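You operate a simulated robot arm through the tools that you are given. There is no shell and no other tool. Be economical: measure what you need, move in short steps, check, and stop when the job is done.

Carry out the task below with a simulated robot arm. There is one attempt and no reset: what you move stays moved.

TASK
Stand the red mug beside the blue glass. It goes on the side that lies toward x +0.0, y +1.0 (a direction in the base frame), with about 3 cm between them.

It is judged by the outcome, as a careful person would: the job done as asked, and still so three seconds after it is handed in. It fails if anything else is knocked over, pushed out of place, dropped, spilled or broken.

THE ROBOT
A 6-joint arm with a two-finger parallel gripper, fixed in place. Base frame: the origin is at the foot of the arm, x ahead of it, y to its left, z up; the work surface is at about z = 0.9. Lengths are in m, angles in degrees, forces in N, time in s.
With the tool pointing down near the work surface it reaches from about 0.24 to 0.66 m from the base axis. Its first joint turns from -66.0 to 66.0 degrees. Payload 2.9 kg.
Tool frame: the origin (TCP) lies between the finger pads and is the grasp point; the fingertips stand 0.03 m ahead of it; z points along the fingers, y is the line along which they close. The gripper opens to 0.11 m. The fingers are 0.02 m wide and 0.01 m thick; the gripper's body (0.048 by 0.112 m) begins 0.055 m behind the TCP.
Orientation is that of the tool frame in the base frame, as a unit quaternion [x, y, z, w]. With the fingers straight down and closing along the base's y, the tool's x points along the base's -x, its y along +y and its z along -z.

THE INTERFACE
- The arm moves only by the tool send_rows. Its argument "commands" is a list of rows, each an object of numbers (a shift or turn left out is 0, a gripper value left out holds the last): "tx", "ty", "tz": the shift along the tool's x, y, z in m; "wx", "wy", "wz": the turn, a rotation vector about the tool's x, y, z in degrees; "hand": the opening, from 0 (shut) to 1 (fully open). In form: [{"tx": .., "ty": .., "tz": .., "wx": .., "wy": .., "wz": .., "hand": ..}, ...]. A call has 1 to 20 rows; each row shifts and turns the commanded pose from where the row before left it, along the tool's axes as they then stand. A row lasts 0.2 s, in which the tool goes at most 0.05 m and 8.6 degrees; a call with a longer step from one row to the next is refused whole, and so is a gripper value outside its range. A pose out of reach is approached as far as the arm can. The call stops where the force on the tool passes 40 N (or 10 N more than at its start, if that is more) or the arm is blocked; 0.2 s more then pass. The fingers move at their own pace (about 0.108 m/s each) and stop on an object; they squeeze with about 38 N. The grip force told is the motor's: it shows also when the fingers shut on nothing. Time passes only in rows, and 0.2 s behind the last, so rows that do not move let the fingers close. It gives the time, the measured TCP pose, the force on the tool (base axes), the opening and the grip force at its end, in the units of the frame above (readings bear some noise).
- Cameras (640 x 400 px; columns grow to the right, rows downward): "scene" is fixed at [0.0782, 0.4373, 1.4043]; the picture's right is [-0.73, -0.68, 0.00], its down [-0.30, 0.32, -0.90] and it looks along [0.61, -0.66, -0.44] (base axes); focal length 352 px, centre (320, 200). "wrist" rides on the gripper at [-0.036, 0, -0.057] in the tool frame; the picture's right is [0.00, -1.00, 0.00], its down [0.97, 0.00, -0.24] and it looks along [0.24, 0.00, 0.97] (tool axes); focal length 218 px, centre (320, 200).
- camera(camera): a new picture of that camera. No time passes.
- probe_pixels(camera, pixels): for up to 12 pixels [column, row] of the newest picture of that camera ("zoom" is the newest enlarged one), the place [x, y, z] in the base frame of the surface seen there, good to about 0.002 m, but the place of the scene camera against the robot may be out by one fixed shift of up to 0.012 m in any direction. No time passes.
- close_up(camera, box): a new picture of the part [left, top, right, bottom] of that camera's present view, enlarged. No time passes.
- close_job(): hands the job in; it is judged then, once.

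Work in short steps. Measure before you move; look again where a grasp or a placing could have gone wrong, and mend it. You have 60 turns and 30 pictures in all, those below and enlarged ones among them. Open the gripper and draw the arm clear of the work before you hand the job in, unless the task says otherwise; then end with one line.

The tools are called after "Call:" by a JSON object that holds its "api" and its "payload". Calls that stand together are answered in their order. send_rows: Moves the arm, as the interface text tells. Its arguments: {"type":"object","properties":{"commands":{"type":"array","items":{"type":"object","properties":{"tx":{"type":"number"},"ty":{"type":"number"},"tz":{"type":"number"},"wx":{"type":"number"},"wy":{"type":"number"},"wz":{"type":"number"},"hand":{"type":"number"}}}}},"required":["commands"]} The other tools are called the same way: camera (camera) takes a picture; probe_pixels (camera, pixels) gives the place of the surface under pixels of a picture; close_up (camera, box) takes an enlarged picture of a part of a camera's view; close_job () hands the job in.

At the start:

```text
clock: 0.0
tool_pos: [0.435, -0.0734, 1.1936]
orientation: [0.0, 1.0, 0.0, 0.001]
wrist_force: [-0.4, 0.3, 0.2]
opening: 0.1101
grip_force: 0.1
```

scene: 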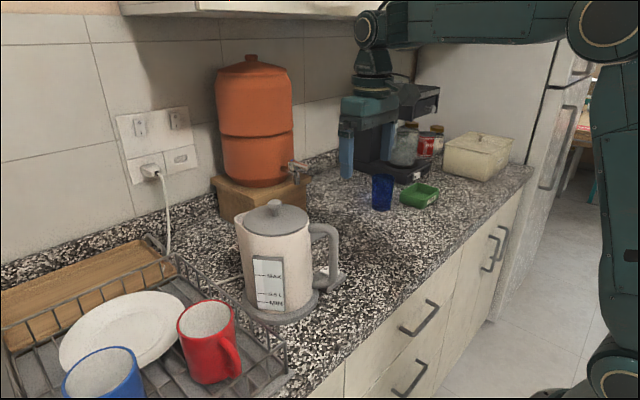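
wrist: 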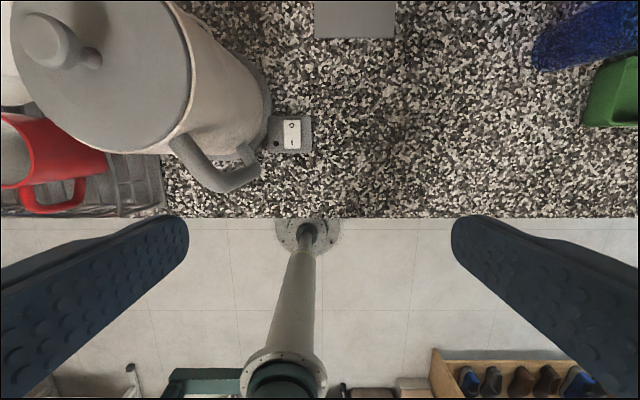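

The red mug is in the rack at scene (207,342) and the blue glass is at (382,192). I'll measure both, along with the kettle and the spot where the mug will go.

Call:
{"api": "close_up", "payload": {"camera": "scene", "box": [150, 270, 310, 400]}}

Call:
{"api": "probe_pixels", "payload": {"camera": "scene", "pixels": [[180, 320], [206, 301], [234, 308], [207, 335], [212, 380], [232, 360], [373, 177], [392, 178], [382, 175], [382, 208], [340, 215], [270, 385]]}}

Call:
{"api": "close_up", "payload": {"camera": "scene", "box": [300, 120, 460, 250]}}

```text
3.08 times, centred on (230, 335) of scene
```

zoom: 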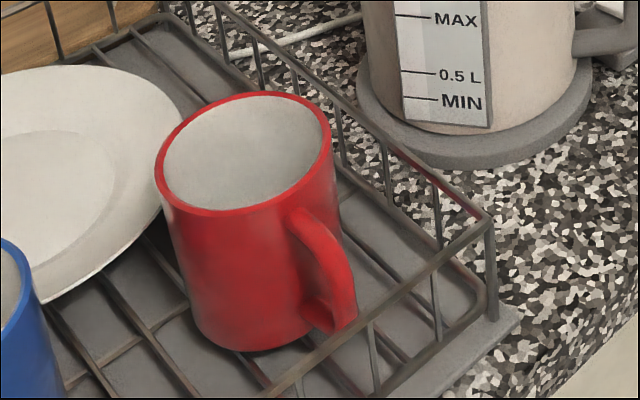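

```text
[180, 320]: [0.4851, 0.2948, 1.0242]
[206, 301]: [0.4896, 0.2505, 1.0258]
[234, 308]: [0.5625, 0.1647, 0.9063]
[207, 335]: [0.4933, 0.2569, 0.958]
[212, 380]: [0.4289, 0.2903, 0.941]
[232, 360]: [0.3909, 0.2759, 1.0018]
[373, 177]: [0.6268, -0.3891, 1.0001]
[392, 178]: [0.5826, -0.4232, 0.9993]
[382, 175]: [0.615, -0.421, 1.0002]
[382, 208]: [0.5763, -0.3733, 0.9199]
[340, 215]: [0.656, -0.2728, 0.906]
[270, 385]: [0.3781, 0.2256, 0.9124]
```

```text
3.08 times, centred on (380, 185) of scene
```

zoom: 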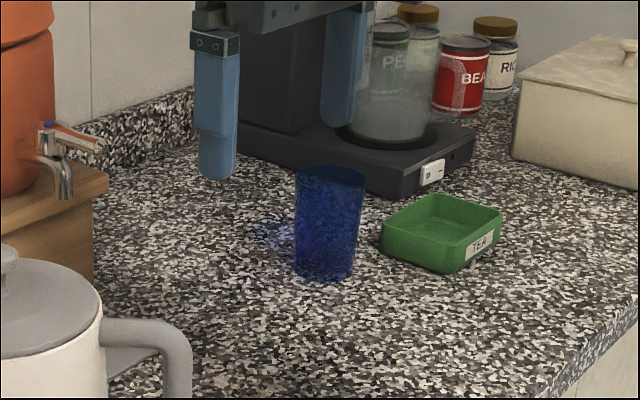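

Next I'll check the kettle's height before crossing over it, and probe the glass and the target spot through the wrist camera.

Call:
{"api": "probe_pixels", "payload": {"camera": "wrist", "pixels": [[50, 35], [120, 60], [230, 180], [260, 110], [545, 45], [600, 20], [635, 8], [600, 100], [45, 130], [90, 160], [440, 60], [500, 20]]}}

Call:
{"api": "probe_pixels", "payload": {"camera": "scene", "pixels": [[275, 205], [275, 215], [328, 235], [325, 285], [250, 228], [372, 200], [391, 200], [382, 195], [345, 175], [415, 205], [385, 168], [300, 180]]}}

```text
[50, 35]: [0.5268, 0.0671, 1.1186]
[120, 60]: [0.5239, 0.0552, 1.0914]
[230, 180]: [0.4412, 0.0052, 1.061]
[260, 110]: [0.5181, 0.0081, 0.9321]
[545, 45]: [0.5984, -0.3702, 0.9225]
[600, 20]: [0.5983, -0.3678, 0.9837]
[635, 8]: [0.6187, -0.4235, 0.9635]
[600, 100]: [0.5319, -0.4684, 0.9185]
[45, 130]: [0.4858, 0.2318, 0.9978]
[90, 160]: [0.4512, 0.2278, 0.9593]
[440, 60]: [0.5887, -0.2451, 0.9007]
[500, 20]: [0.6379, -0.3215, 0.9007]
```

```text
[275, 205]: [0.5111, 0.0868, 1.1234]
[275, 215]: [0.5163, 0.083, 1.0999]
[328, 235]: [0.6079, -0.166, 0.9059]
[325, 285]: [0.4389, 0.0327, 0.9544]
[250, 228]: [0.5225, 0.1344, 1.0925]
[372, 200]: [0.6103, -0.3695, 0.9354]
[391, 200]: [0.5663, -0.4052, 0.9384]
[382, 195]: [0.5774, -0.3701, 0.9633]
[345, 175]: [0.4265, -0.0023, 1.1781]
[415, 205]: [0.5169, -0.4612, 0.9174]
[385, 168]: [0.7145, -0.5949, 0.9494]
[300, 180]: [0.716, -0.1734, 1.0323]
```

The kettle lid tops out at about z 1.13. I'll rise a little and move over to the mug to measure it from the wrist.

Call:
{"api": "send_rows", "payload": {"commands": [{"tz": -0.03}, {"ty": 0.043}, {"ty": 0.043}, {"ty": 0.043}, {"ty": 0.043}, {"ty": 0.043}, {"ty": 0.043}, {"ty": 0.043}, {"ty": 0.043}, {}]}}

Call:
{"api": "camera", "payload": {"camera": "wrist"}}

```text
clock: 2.2
tool_pos: [0.4325, 0.2716, 1.2227]
orientation: [-0.001, 1.0, -0.001, 0.0]
wrist_force: [1.0, 0.1, 1.3]
opening: 0.1098
grip_force: 0.1
```

```text
25 pictures are left
```

wrist: 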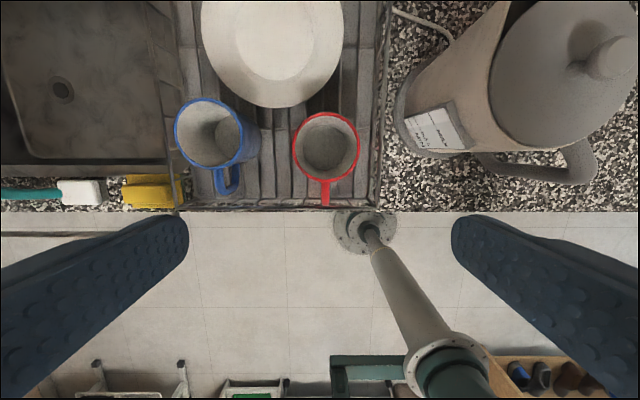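

Call:
{"api": "probe_pixels", "payload": {"camera": "wrist", "pixels": [[294, 143], [357, 143], [326, 114], [318, 177], [325, 203], [325, 185], [326, 148], [242, 140], [240, 155], [325, 106], [380, 150], [325, 212]]}}

Call:
{"api": "close_up", "payload": {"camera": "wrist", "box": [250, 80, 410, 220]}}

```text
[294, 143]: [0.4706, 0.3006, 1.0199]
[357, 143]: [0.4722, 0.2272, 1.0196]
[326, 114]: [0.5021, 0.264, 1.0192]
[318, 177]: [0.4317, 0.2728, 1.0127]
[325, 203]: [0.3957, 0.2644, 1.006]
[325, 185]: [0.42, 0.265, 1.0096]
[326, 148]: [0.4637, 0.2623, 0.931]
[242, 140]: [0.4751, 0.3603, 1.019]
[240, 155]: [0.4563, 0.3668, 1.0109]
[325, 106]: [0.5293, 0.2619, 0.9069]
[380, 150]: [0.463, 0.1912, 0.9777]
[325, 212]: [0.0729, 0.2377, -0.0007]
```

```text
2.86 times, centred on (330, 150) of wrist
```

zoom: 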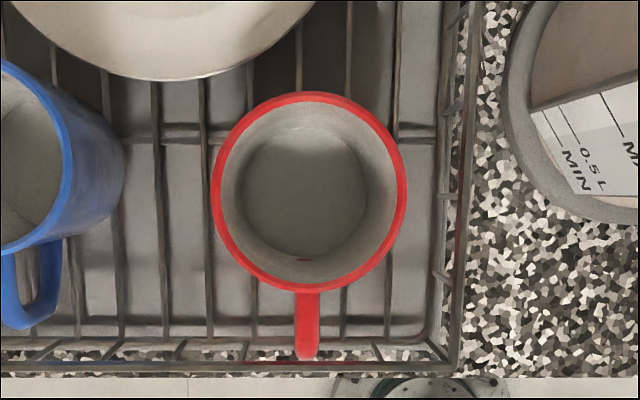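

The mug is centred at (0.467, 0.264), with its rim at z 1.02 and a diameter of about 0.077. The target spot is near the reach limit, so before grasping I'll go measure the glass and test the reach there with the gripper empty.

Call:
{"api": "send_rows", "payload": {"commands": [{"ty": -0.044}, {"ty": -0.044}, {"ty": -0.044}, {"ty": -0.044}, {"ty": -0.044}, {"ty": -0.044}, {"ty": -0.044}, {"ty": -0.044}, {"ty": -0.044}, {"ty": -0.044, "tx": -0.02}, {"ty": -0.044, "tx": -0.02}, {"ty": -0.044, "tx": -0.02}, {"ty": -0.044, "tx": -0.02}, {"tx": -0.02}, {}]}}

Call:
{"api": "camera", "payload": {"camera": "wrist"}}

```text
clock: 5.4
tool_pos: [0.5105, -0.281, 1.2116]
orientation: [0.0, 1.0, 0.0, -0.001]
wrist_force: [0.7, 0.2, -0.5]
opening: 0.11
grip_force: 0.1
out of reach, approached as far as the arm can: row 13, 14
```

```text
23 pictures are left
```

wrist: 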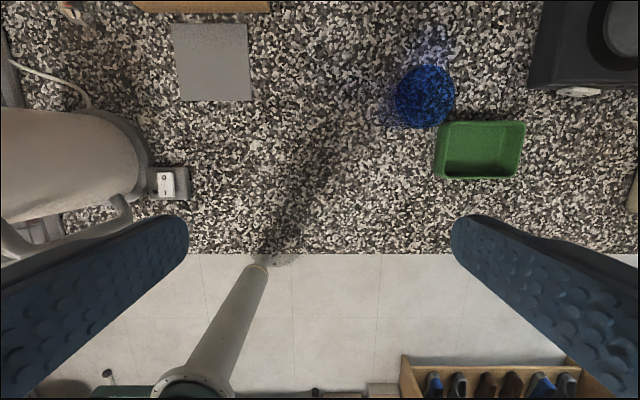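

Call:
{"api": "close_up", "payload": {"camera": "wrist", "box": [360, 40, 520, 150]}}

Call:
{"api": "probe_pixels", "payload": {"camera": "wrist", "pixels": [[398, 95], [454, 95], [427, 67], [427, 123], [402, 110], [425, 95], [390, 100], [370, 110], [440, 120], [440, 140], [250, 60], [210, 60]]}}

```text
3.64 times, centred on (440, 95) of wrist
```

zoom: 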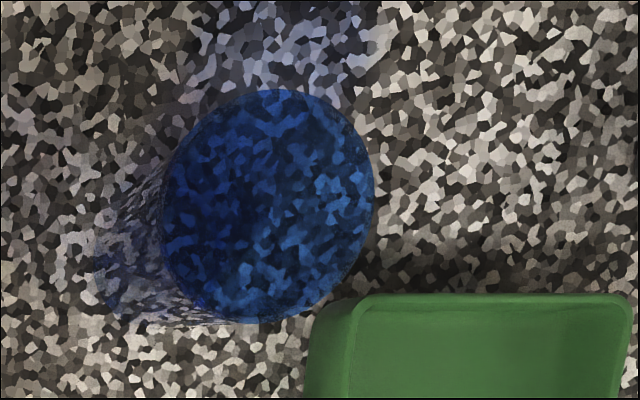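

```text
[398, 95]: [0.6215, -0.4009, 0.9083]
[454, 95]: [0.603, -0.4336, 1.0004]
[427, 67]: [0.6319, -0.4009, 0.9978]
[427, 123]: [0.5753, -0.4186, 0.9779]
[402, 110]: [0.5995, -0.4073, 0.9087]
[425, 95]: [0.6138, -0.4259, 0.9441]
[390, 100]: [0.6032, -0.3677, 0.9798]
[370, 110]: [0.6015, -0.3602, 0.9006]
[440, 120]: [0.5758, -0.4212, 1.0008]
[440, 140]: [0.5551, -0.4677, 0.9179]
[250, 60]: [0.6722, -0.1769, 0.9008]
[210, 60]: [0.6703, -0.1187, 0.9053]
```

The glass is centred at about (0.602, -0.400) with radius 0.033, so the mug centre should go at about (0.602, -0.298). I'll narrow the fingers and go down to test the reach there.

Call:
{"api": "send_rows", "payload": {"commands": [{"hand": 0.4, "tx": 0.03}, {"tz": 0.04}, {"tz": 0.04}, {"tz": 0.04}, {"tz": 0.04}, {"tz": 0.04}, {}]}}

```text
clock: 7.0
tool_pos: [0.4803, -0.2841, 1.012]
orientation: [0.0, 1.0, 0.0, 0.001]
wrist_force: [0.0, 1.2, 0.2]
opening: 0.0438
grip_force: 0.0
```

Call:
{"api": "send_rows", "payload": {"commands": [{"tx": -0.03, "ty": -0.007, "tz": 0.015}, {"tx": -0.03, "ty": -0.007, "tz": 0.012}, {"tx": -0.03}, {"tx": -0.016}, {"tx": -0.016}, {}]}}

```text
clock: 8.4
tool_pos: [0.6024, -0.2965, 0.9851]
orientation: [0.0, 1.0, 0.0, -0.001]
wrist_force: [-0.1, 0.3, 0.1]
opening: 0.0443
grip_force: 0.0
```

The pose is reachable with the tool straight down at z 0.985. I'll check how much height I have at that spot.

Call:
{"api": "send_rows", "payload": {"commands": [{"tz": -0.02}, {"tz": -0.02}, {"tz": -0.02}, {}]}}

```text
clock: 9.4
tool_pos: [0.5924, -0.286, 1.0434]
orientation: [-0.001, 1.0, 0.0, 0.0]
wrist_force: [-0.7, 0.4, -0.1]
opening: 0.0441
grip_force: 0.0
out of reach, approached as far as the arm can: row 1, 3
```

There is enough margin. I'll retreat, rise, and return above the mug.

Call:
{"api": "send_rows", "payload": {"commands": [{"tx": 0.042}, {"tx": 0.042}, {"tx": 0.042}, {"tz": -0.045}, {"tz": -0.045}, {"tz": -0.045}, {"tz": -0.045}, {"ty": 0.0458}, {"ty": 0.0458}, {"ty": 0.0458}, {"ty": 0.0458}, {"ty": 0.0458}, {"ty": 0.0458}, {"ty": 0.0458}, {"ty": 0.0458}, {"ty": 0.0458}, {"ty": 0.0458}, {"ty": 0.0458, "hand": 0.89}, {"ty": 0.0458}, {}]}}

```text
clock: 13.6
tool_pos: [0.4692, 0.2636, 1.2241]
orientation: [0.0, 1.0, 0.0, 0.0]
wrist_force: [-0.2, -0.1, 0.8]
opening: 0.0979
grip_force: 0.1
```

The tool is aligned over the mug. I'll descend so the pads straddle the body below the rim.

Call:
{"api": "send_rows", "payload": {"commands": [{"tz": 0.045}, {"tz": 0.045}, {"tz": 0.045}, {"tz": 0.035, "tx": 0.001}, {}]}}

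Call:
{"api": "camera", "payload": {"camera": "wrist"}}

Call:
{"api": "close_up", "payload": {"camera": "scene", "box": [100, 230, 320, 400]}}

```text
clock: 14.8
tool_pos: [0.4662, 0.2639, 1.0515]
orientation: [0.0, 1.0, -0.001, 0.0]
wrist_force: [-0.1, -0.4, -0.3]
opening: 0.0981
grip_force: 0.0
```

```text
21 pictures are left
```

wrist: 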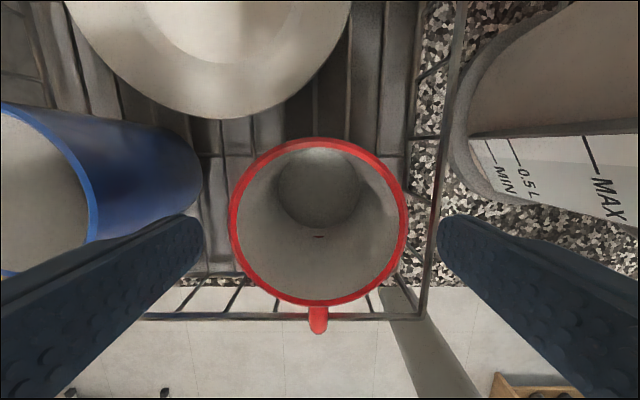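

```text
2.35 times, centred on (210, 315) of scene
```

zoom: 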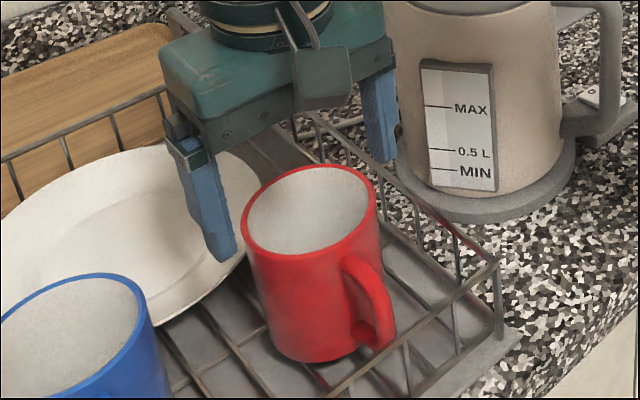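

The mug rim is centred between the fingers (columns 229–407), and both outer sides look clear. I'll go down to z 0.99.

Call:
{"api": "send_rows", "payload": {"commands": [{"tz": 0.02}, {"tz": 0.02}, {"tz": 0.021}, {}]}}

Call:
{"api": "close_up", "payload": {"camera": "scene", "box": [100, 230, 320, 400]}}

```text
clock: 15.8
tool_pos: [0.4639, 0.2635, 0.9929]
orientation: [0.0, 1.0, 0.0, 0.0]
wrist_force: [0.3, 0.9, -0.9]
opening: 0.0981
grip_force: 0.0
```

```text
2.35 times, centred on (210, 315) of scene
```

zoom: 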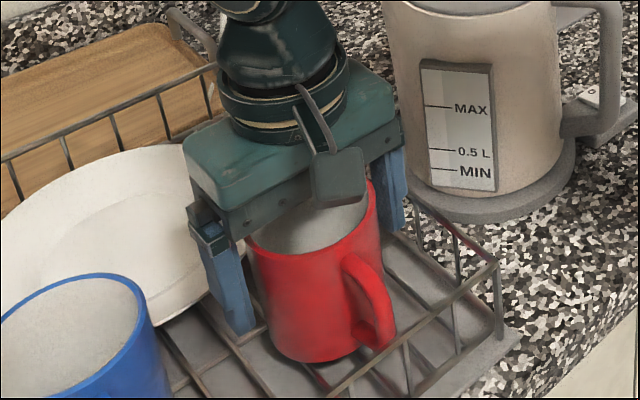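

The fingers straddle the mug cleanly, so I'll close.

Call:
{"api": "send_rows", "payload": {"commands": [{"hand": 0.6}, {"hand": 0.6}, {"hand": 0.6}, {}]}}

```text
clock: 16.8
tool_pos: [0.4641, 0.265, 0.9922]
orientation: [0.0, 1.0, 0.0, 0.0]
wrist_force: [-0.6, 0.6, 0.2]
opening: 0.0793
grip_force: 37.8
```

It has gripped at an opening of 0.079. I'll lift slightly and then check.

Call:
{"api": "send_rows", "payload": {"commands": [{"tz": -0.015}, {"tz": -0.025}, {"tz": -0.04}, {}]}}

Call:
{"api": "camera", "payload": {"camera": "scene"}}

```text
clock: 17.8
tool_pos: [0.4652, 0.2647, 1.0727]
orientation: [0.001, 1.0, 0.0, 0.0]
wrist_force: [-0.7, 0.7, -2.8]
opening: 0.0791
grip_force: 37.8
```

```text
18 pictures are left
```

scene: 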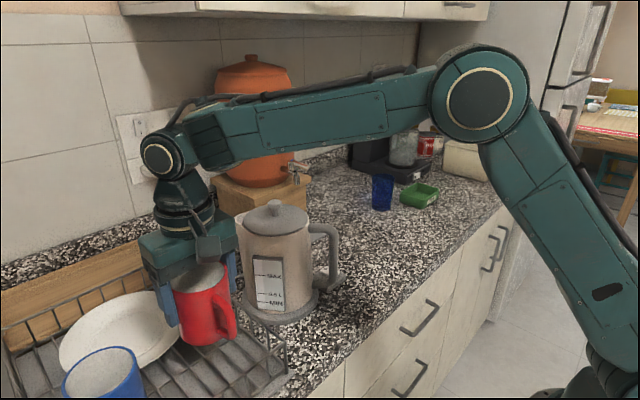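

The mug is held securely. I'll lift it, draw back toward the base, and swing it past the kettle to the target's y.

Call:
{"api": "send_rows", "payload": {"commands": [{"tz": -0.045}, {"tz": -0.045}, {"tz": -0.045}, {"tz": -0.045}, {"tx": 0.04}, {"tx": 0.04}, {"tx": 0.04}, {"ty": -0.047}, {"ty": -0.047}, {"ty": -0.047}, {"ty": -0.047}, {"ty": -0.047}, {"ty": -0.047}, {"ty": -0.047}, {"ty": -0.047}, {"ty": -0.047}, {"ty": -0.047}, {"ty": -0.03}, {"ty": -0.02}, {}]}}

```text
clock: 22.0
tool_pos: [0.3454, -0.2558, 1.2511]
orientation: [0.0, 1.0, 0.0, 0.001]
wrist_force: [-0.9, 0.7, -2.2]
opening: 0.0791
grip_force: 38.4
```

Next I'll move forward to x 0.46 and down to z 1.04, then shift to y -0.297, still well short of the glass.

Call:
{"api": "send_rows", "payload": {"commands": [{"tx": -0.04, "ty": -0.014}, {"tx": -0.04, "ty": -0.014}, {"tx": -0.035, "ty": -0.0135}, {"tz": 0.045}, {"tz": 0.045}, {"tz": 0.045}, {"tz": 0.04}, {"tz": 0.036}, {}]}}

Call:
{"api": "close_up", "payload": {"camera": "scene", "box": [300, 110, 500, 260]}}

```text
clock: 24.0
tool_pos: [0.4598, -0.2959, 1.0409]
orientation: [0.0, 1.0, 0.0, 0.0]
wrist_force: [-0.1, 0.0, -3.9]
opening: 0.0793
grip_force: 38.1
```

```text
2.67 times, centred on (400, 185) of scene
```

zoom: 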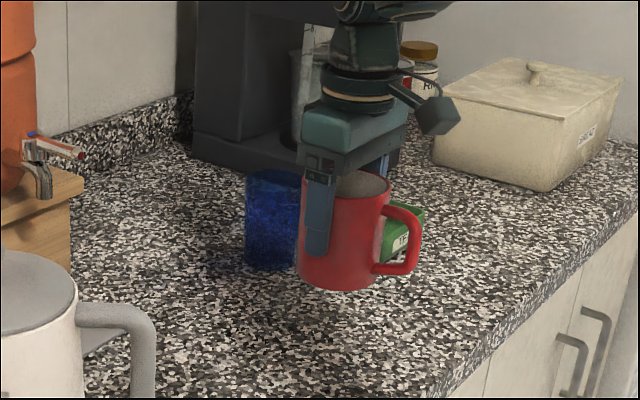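

Call:
{"api": "probe_pixels", "payload": {"camera": "zoom", "pixels": [[340, 287], [350, 288], [330, 286], [340, 280], [355, 200], [345, 200], [300, 265], [305, 190]]}}

```text
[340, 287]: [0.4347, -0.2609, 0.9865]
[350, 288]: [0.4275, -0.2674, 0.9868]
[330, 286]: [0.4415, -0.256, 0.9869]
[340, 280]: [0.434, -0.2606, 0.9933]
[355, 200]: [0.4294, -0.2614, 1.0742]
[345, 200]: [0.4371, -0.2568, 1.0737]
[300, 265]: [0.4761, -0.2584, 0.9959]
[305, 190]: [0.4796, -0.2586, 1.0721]
```

The mug's bottom is about 0.063 below the TCP, so it should touch the counter near z 0.964. I'll lower to 0.985 (about 2 cm clear) and slide out in +x beside the glass.

Call:
{"api": "send_rows", "payload": {"commands": [{"tz": 0.03}, {"tz": 0.026, "ty": -0.001}, {"tx": -0.03}, {"tx": -0.03}, {"tx": -0.03}, {"tx": -0.025}, {"tx": -0.015}, {"tx": -0.012}, {}]}}

Call:
{"api": "camera", "payload": {"camera": "wrist"}}

Call:
{"api": "close_up", "payload": {"camera": "scene", "box": [300, 110, 500, 260]}}

```text
clock: 26.0
tool_pos: [0.6013, -0.296, 0.9844]
orientation: [0.0, 1.0, 0.0, 0.0]
wrist_force: [0.2, -0.5, -2.7]
opening: 0.0793
grip_force: 38.0
```

```text
16 pictures are left
```

wrist: 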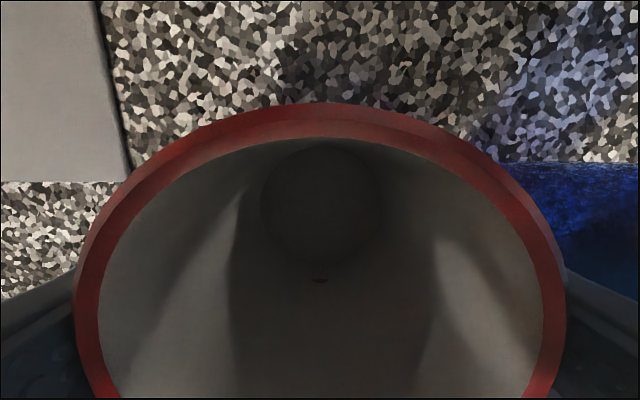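

```text
2.67 times, centred on (400, 185) of scene
```

zoom: 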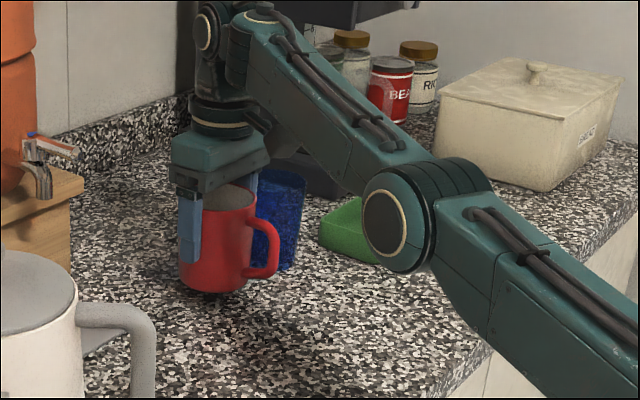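

The mug sits beside the glass with an expected gap of about 3.1 cm. I'll lower it slowly until it touches the counter.

Call:
{"api": "send_rows", "payload": {"commands": [{"tz": 0.006}, {"tz": 0.005}, {"tz": 0.003}, {"tz": 0.002}, {}]}}

```text
clock: 27.2
tool_pos: [0.6026, -0.2973, 0.9689]
orientation: [-0.001, 1.0, 0.0, 0.0]
wrist_force: [-0.3, 0.2, -3.4]
opening: 0.0792
grip_force: 38.3
```

Call:
{"api": "send_rows", "payload": {"commands": [{"tz": 0.002}, {"tz": 0.001}, {"tz": 0.001}, {}]}}

```text
clock: 28.2
tool_pos: [0.6031, -0.2975, 0.9668]
orientation: [0.0, 1.0, 0.0, 0.002]
wrist_force: [0.1, 3.0, 18.9]
opening: 0.0791
grip_force: 37.8
```

Contact shows as +19 N. I'll ease off slightly and open just enough to clear the mug, keeping the -y finger off the glass.

Call:
{"api": "send_rows", "payload": {"commands": [{"tz": -0.001}, {"hand": 0.76}, {"hand": 0.8}, {"hand": 0.84}, {}]}}

Call:
{"api": "close_up", "payload": {"camera": "scene", "box": [300, 110, 500, 260]}}

```text
clock: 29.4
tool_pos: [0.6027, -0.2976, 0.9647]
orientation: [0.0, 1.0, 0.0, 0.0]
wrist_force: [-0.3, 0.1, -0.2]
opening: 0.0925
grip_force: 0.0
```

```text
2.67 times, centred on (400, 185) of scene
```

zoom: 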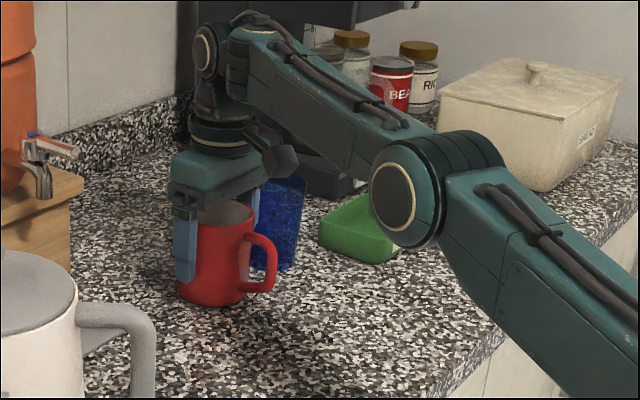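

The mug is standing on the counter. I'll back out diagonally up and toward -x, where the fingers can slide freely along the mug's sides and stay within reach.

Call:
{"api": "send_rows", "payload": {"commands": [{"tz": -0.01, "tx": 0.01}, {"tz": -0.015, "tx": 0.012}, {"tz": -0.02, "tx": 0.015}, {"tz": -0.025, "tx": 0.015}, {"tz": -0.03, "tx": 0.03}, {"tz": -0.04, "tx": 0.04}, {"tz": -0.04, "tx": 0.04}, {"tz": -0.04}, {"ty": 0.04}, {"ty": 0.04}, {}]}}

Call:
{"api": "close_up", "payload": {"camera": "scene", "box": [300, 110, 500, 260]}}

Call:
{"api": "camera", "payload": {"camera": "wrist"}}

```text
refused: row 6 steps farther than a row can; nothing moved
```

```text
2.67 times, centred on (400, 185) of scene
```

zoom: 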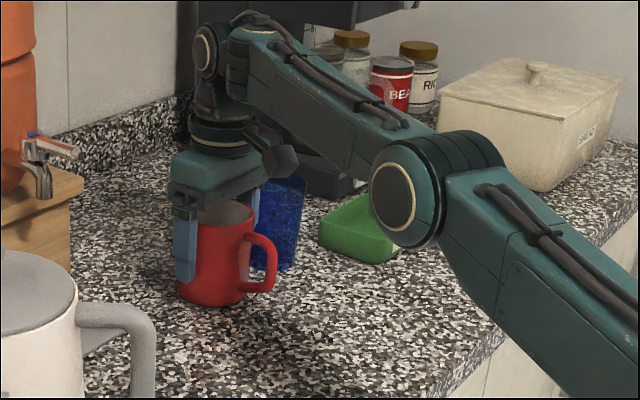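

```text
12 pictures are left
```

wrist: 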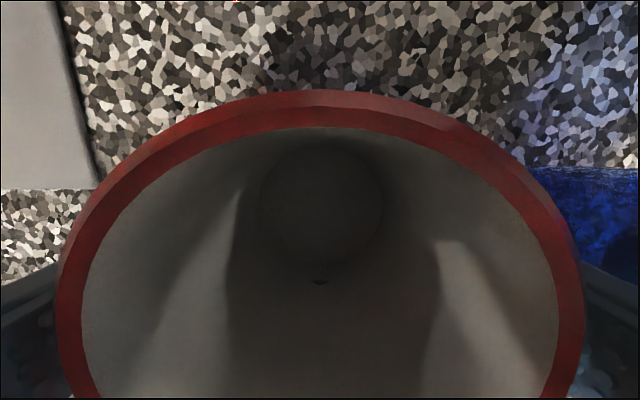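

One row was too long, so nothing moved. I'll resend with shorter steps.

Call:
{"api": "send_rows", "payload": {"commands": [{"tz": -0.01, "tx": 0.01}, {"tz": -0.015, "tx": 0.012}, {"tz": -0.02, "tx": 0.015}, {"tz": -0.025, "tx": 0.015}, {"tz": -0.03, "tx": 0.03}, {"tz": -0.03, "tx": 0.03}, {"tz": -0.03, "tx": 0.03}, {"tz": -0.04}, {"tz": -0.03}, {}]}}

Call:
{"api": "camera", "payload": {"camera": "wrist"}}

Call:
{"api": "camera", "payload": {"camera": "scene"}}

```text
clock: 31.6
tool_pos: [0.462, -0.2981, 1.1951]
orientation: [0.001, 1.0, 0.0, 0.0]
wrist_force: [0.2, -0.5, -0.1]
opening: 0.0924
grip_force: 0.0
```

```text
11 pictures are left
```

wrist: 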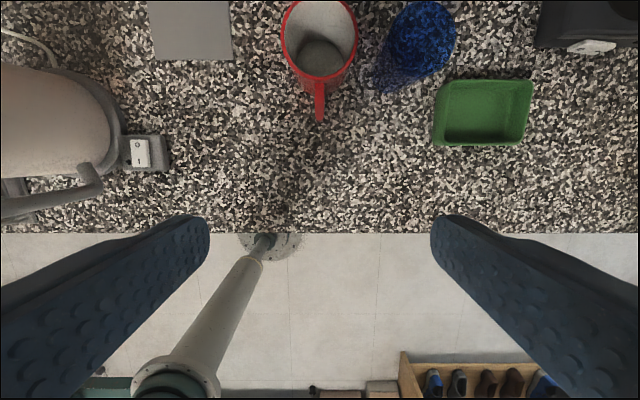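

```text
10 pictures are left
```

scene: 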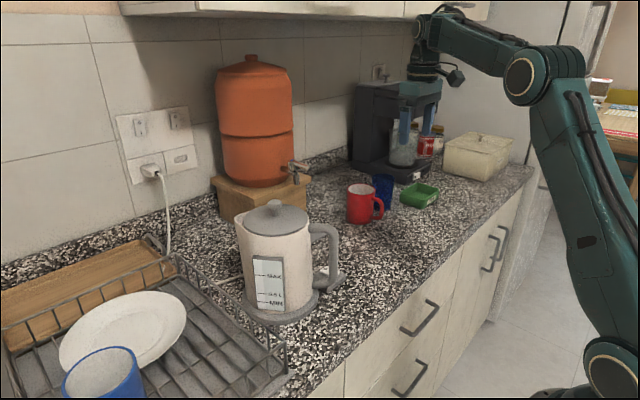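

The mug is upright beside the glass. I'll check the gap and alignment.

Call:
{"api": "probe_pixels", "payload": {"camera": "wrist", "pixels": [[283, 35], [355, 35], [320, 74], [353, 45], [390, 30], [400, 15], [454, 30], [425, 72], [400, 25], [395, 45]]}}

```text
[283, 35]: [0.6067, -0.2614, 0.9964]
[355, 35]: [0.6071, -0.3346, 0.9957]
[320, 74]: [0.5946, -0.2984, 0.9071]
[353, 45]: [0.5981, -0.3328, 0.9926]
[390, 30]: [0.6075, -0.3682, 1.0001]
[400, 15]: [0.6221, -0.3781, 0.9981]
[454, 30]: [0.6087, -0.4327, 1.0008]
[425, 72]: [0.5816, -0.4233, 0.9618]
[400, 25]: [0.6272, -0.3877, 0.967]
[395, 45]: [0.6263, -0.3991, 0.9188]
```

The gap is about 3.2 cm (mug edge at y -0.335, glass edge at -0.368), with both centred at x of about 0.60. The arm is clear and the gripper is open.

Call:
{"api": "close_job", "payload": {}}

```text
The job is handed in.
```

The red mug stands upright on the counter on the +y side of the blue glass, about 3 cm from it, and I saw nothing else disturbed.
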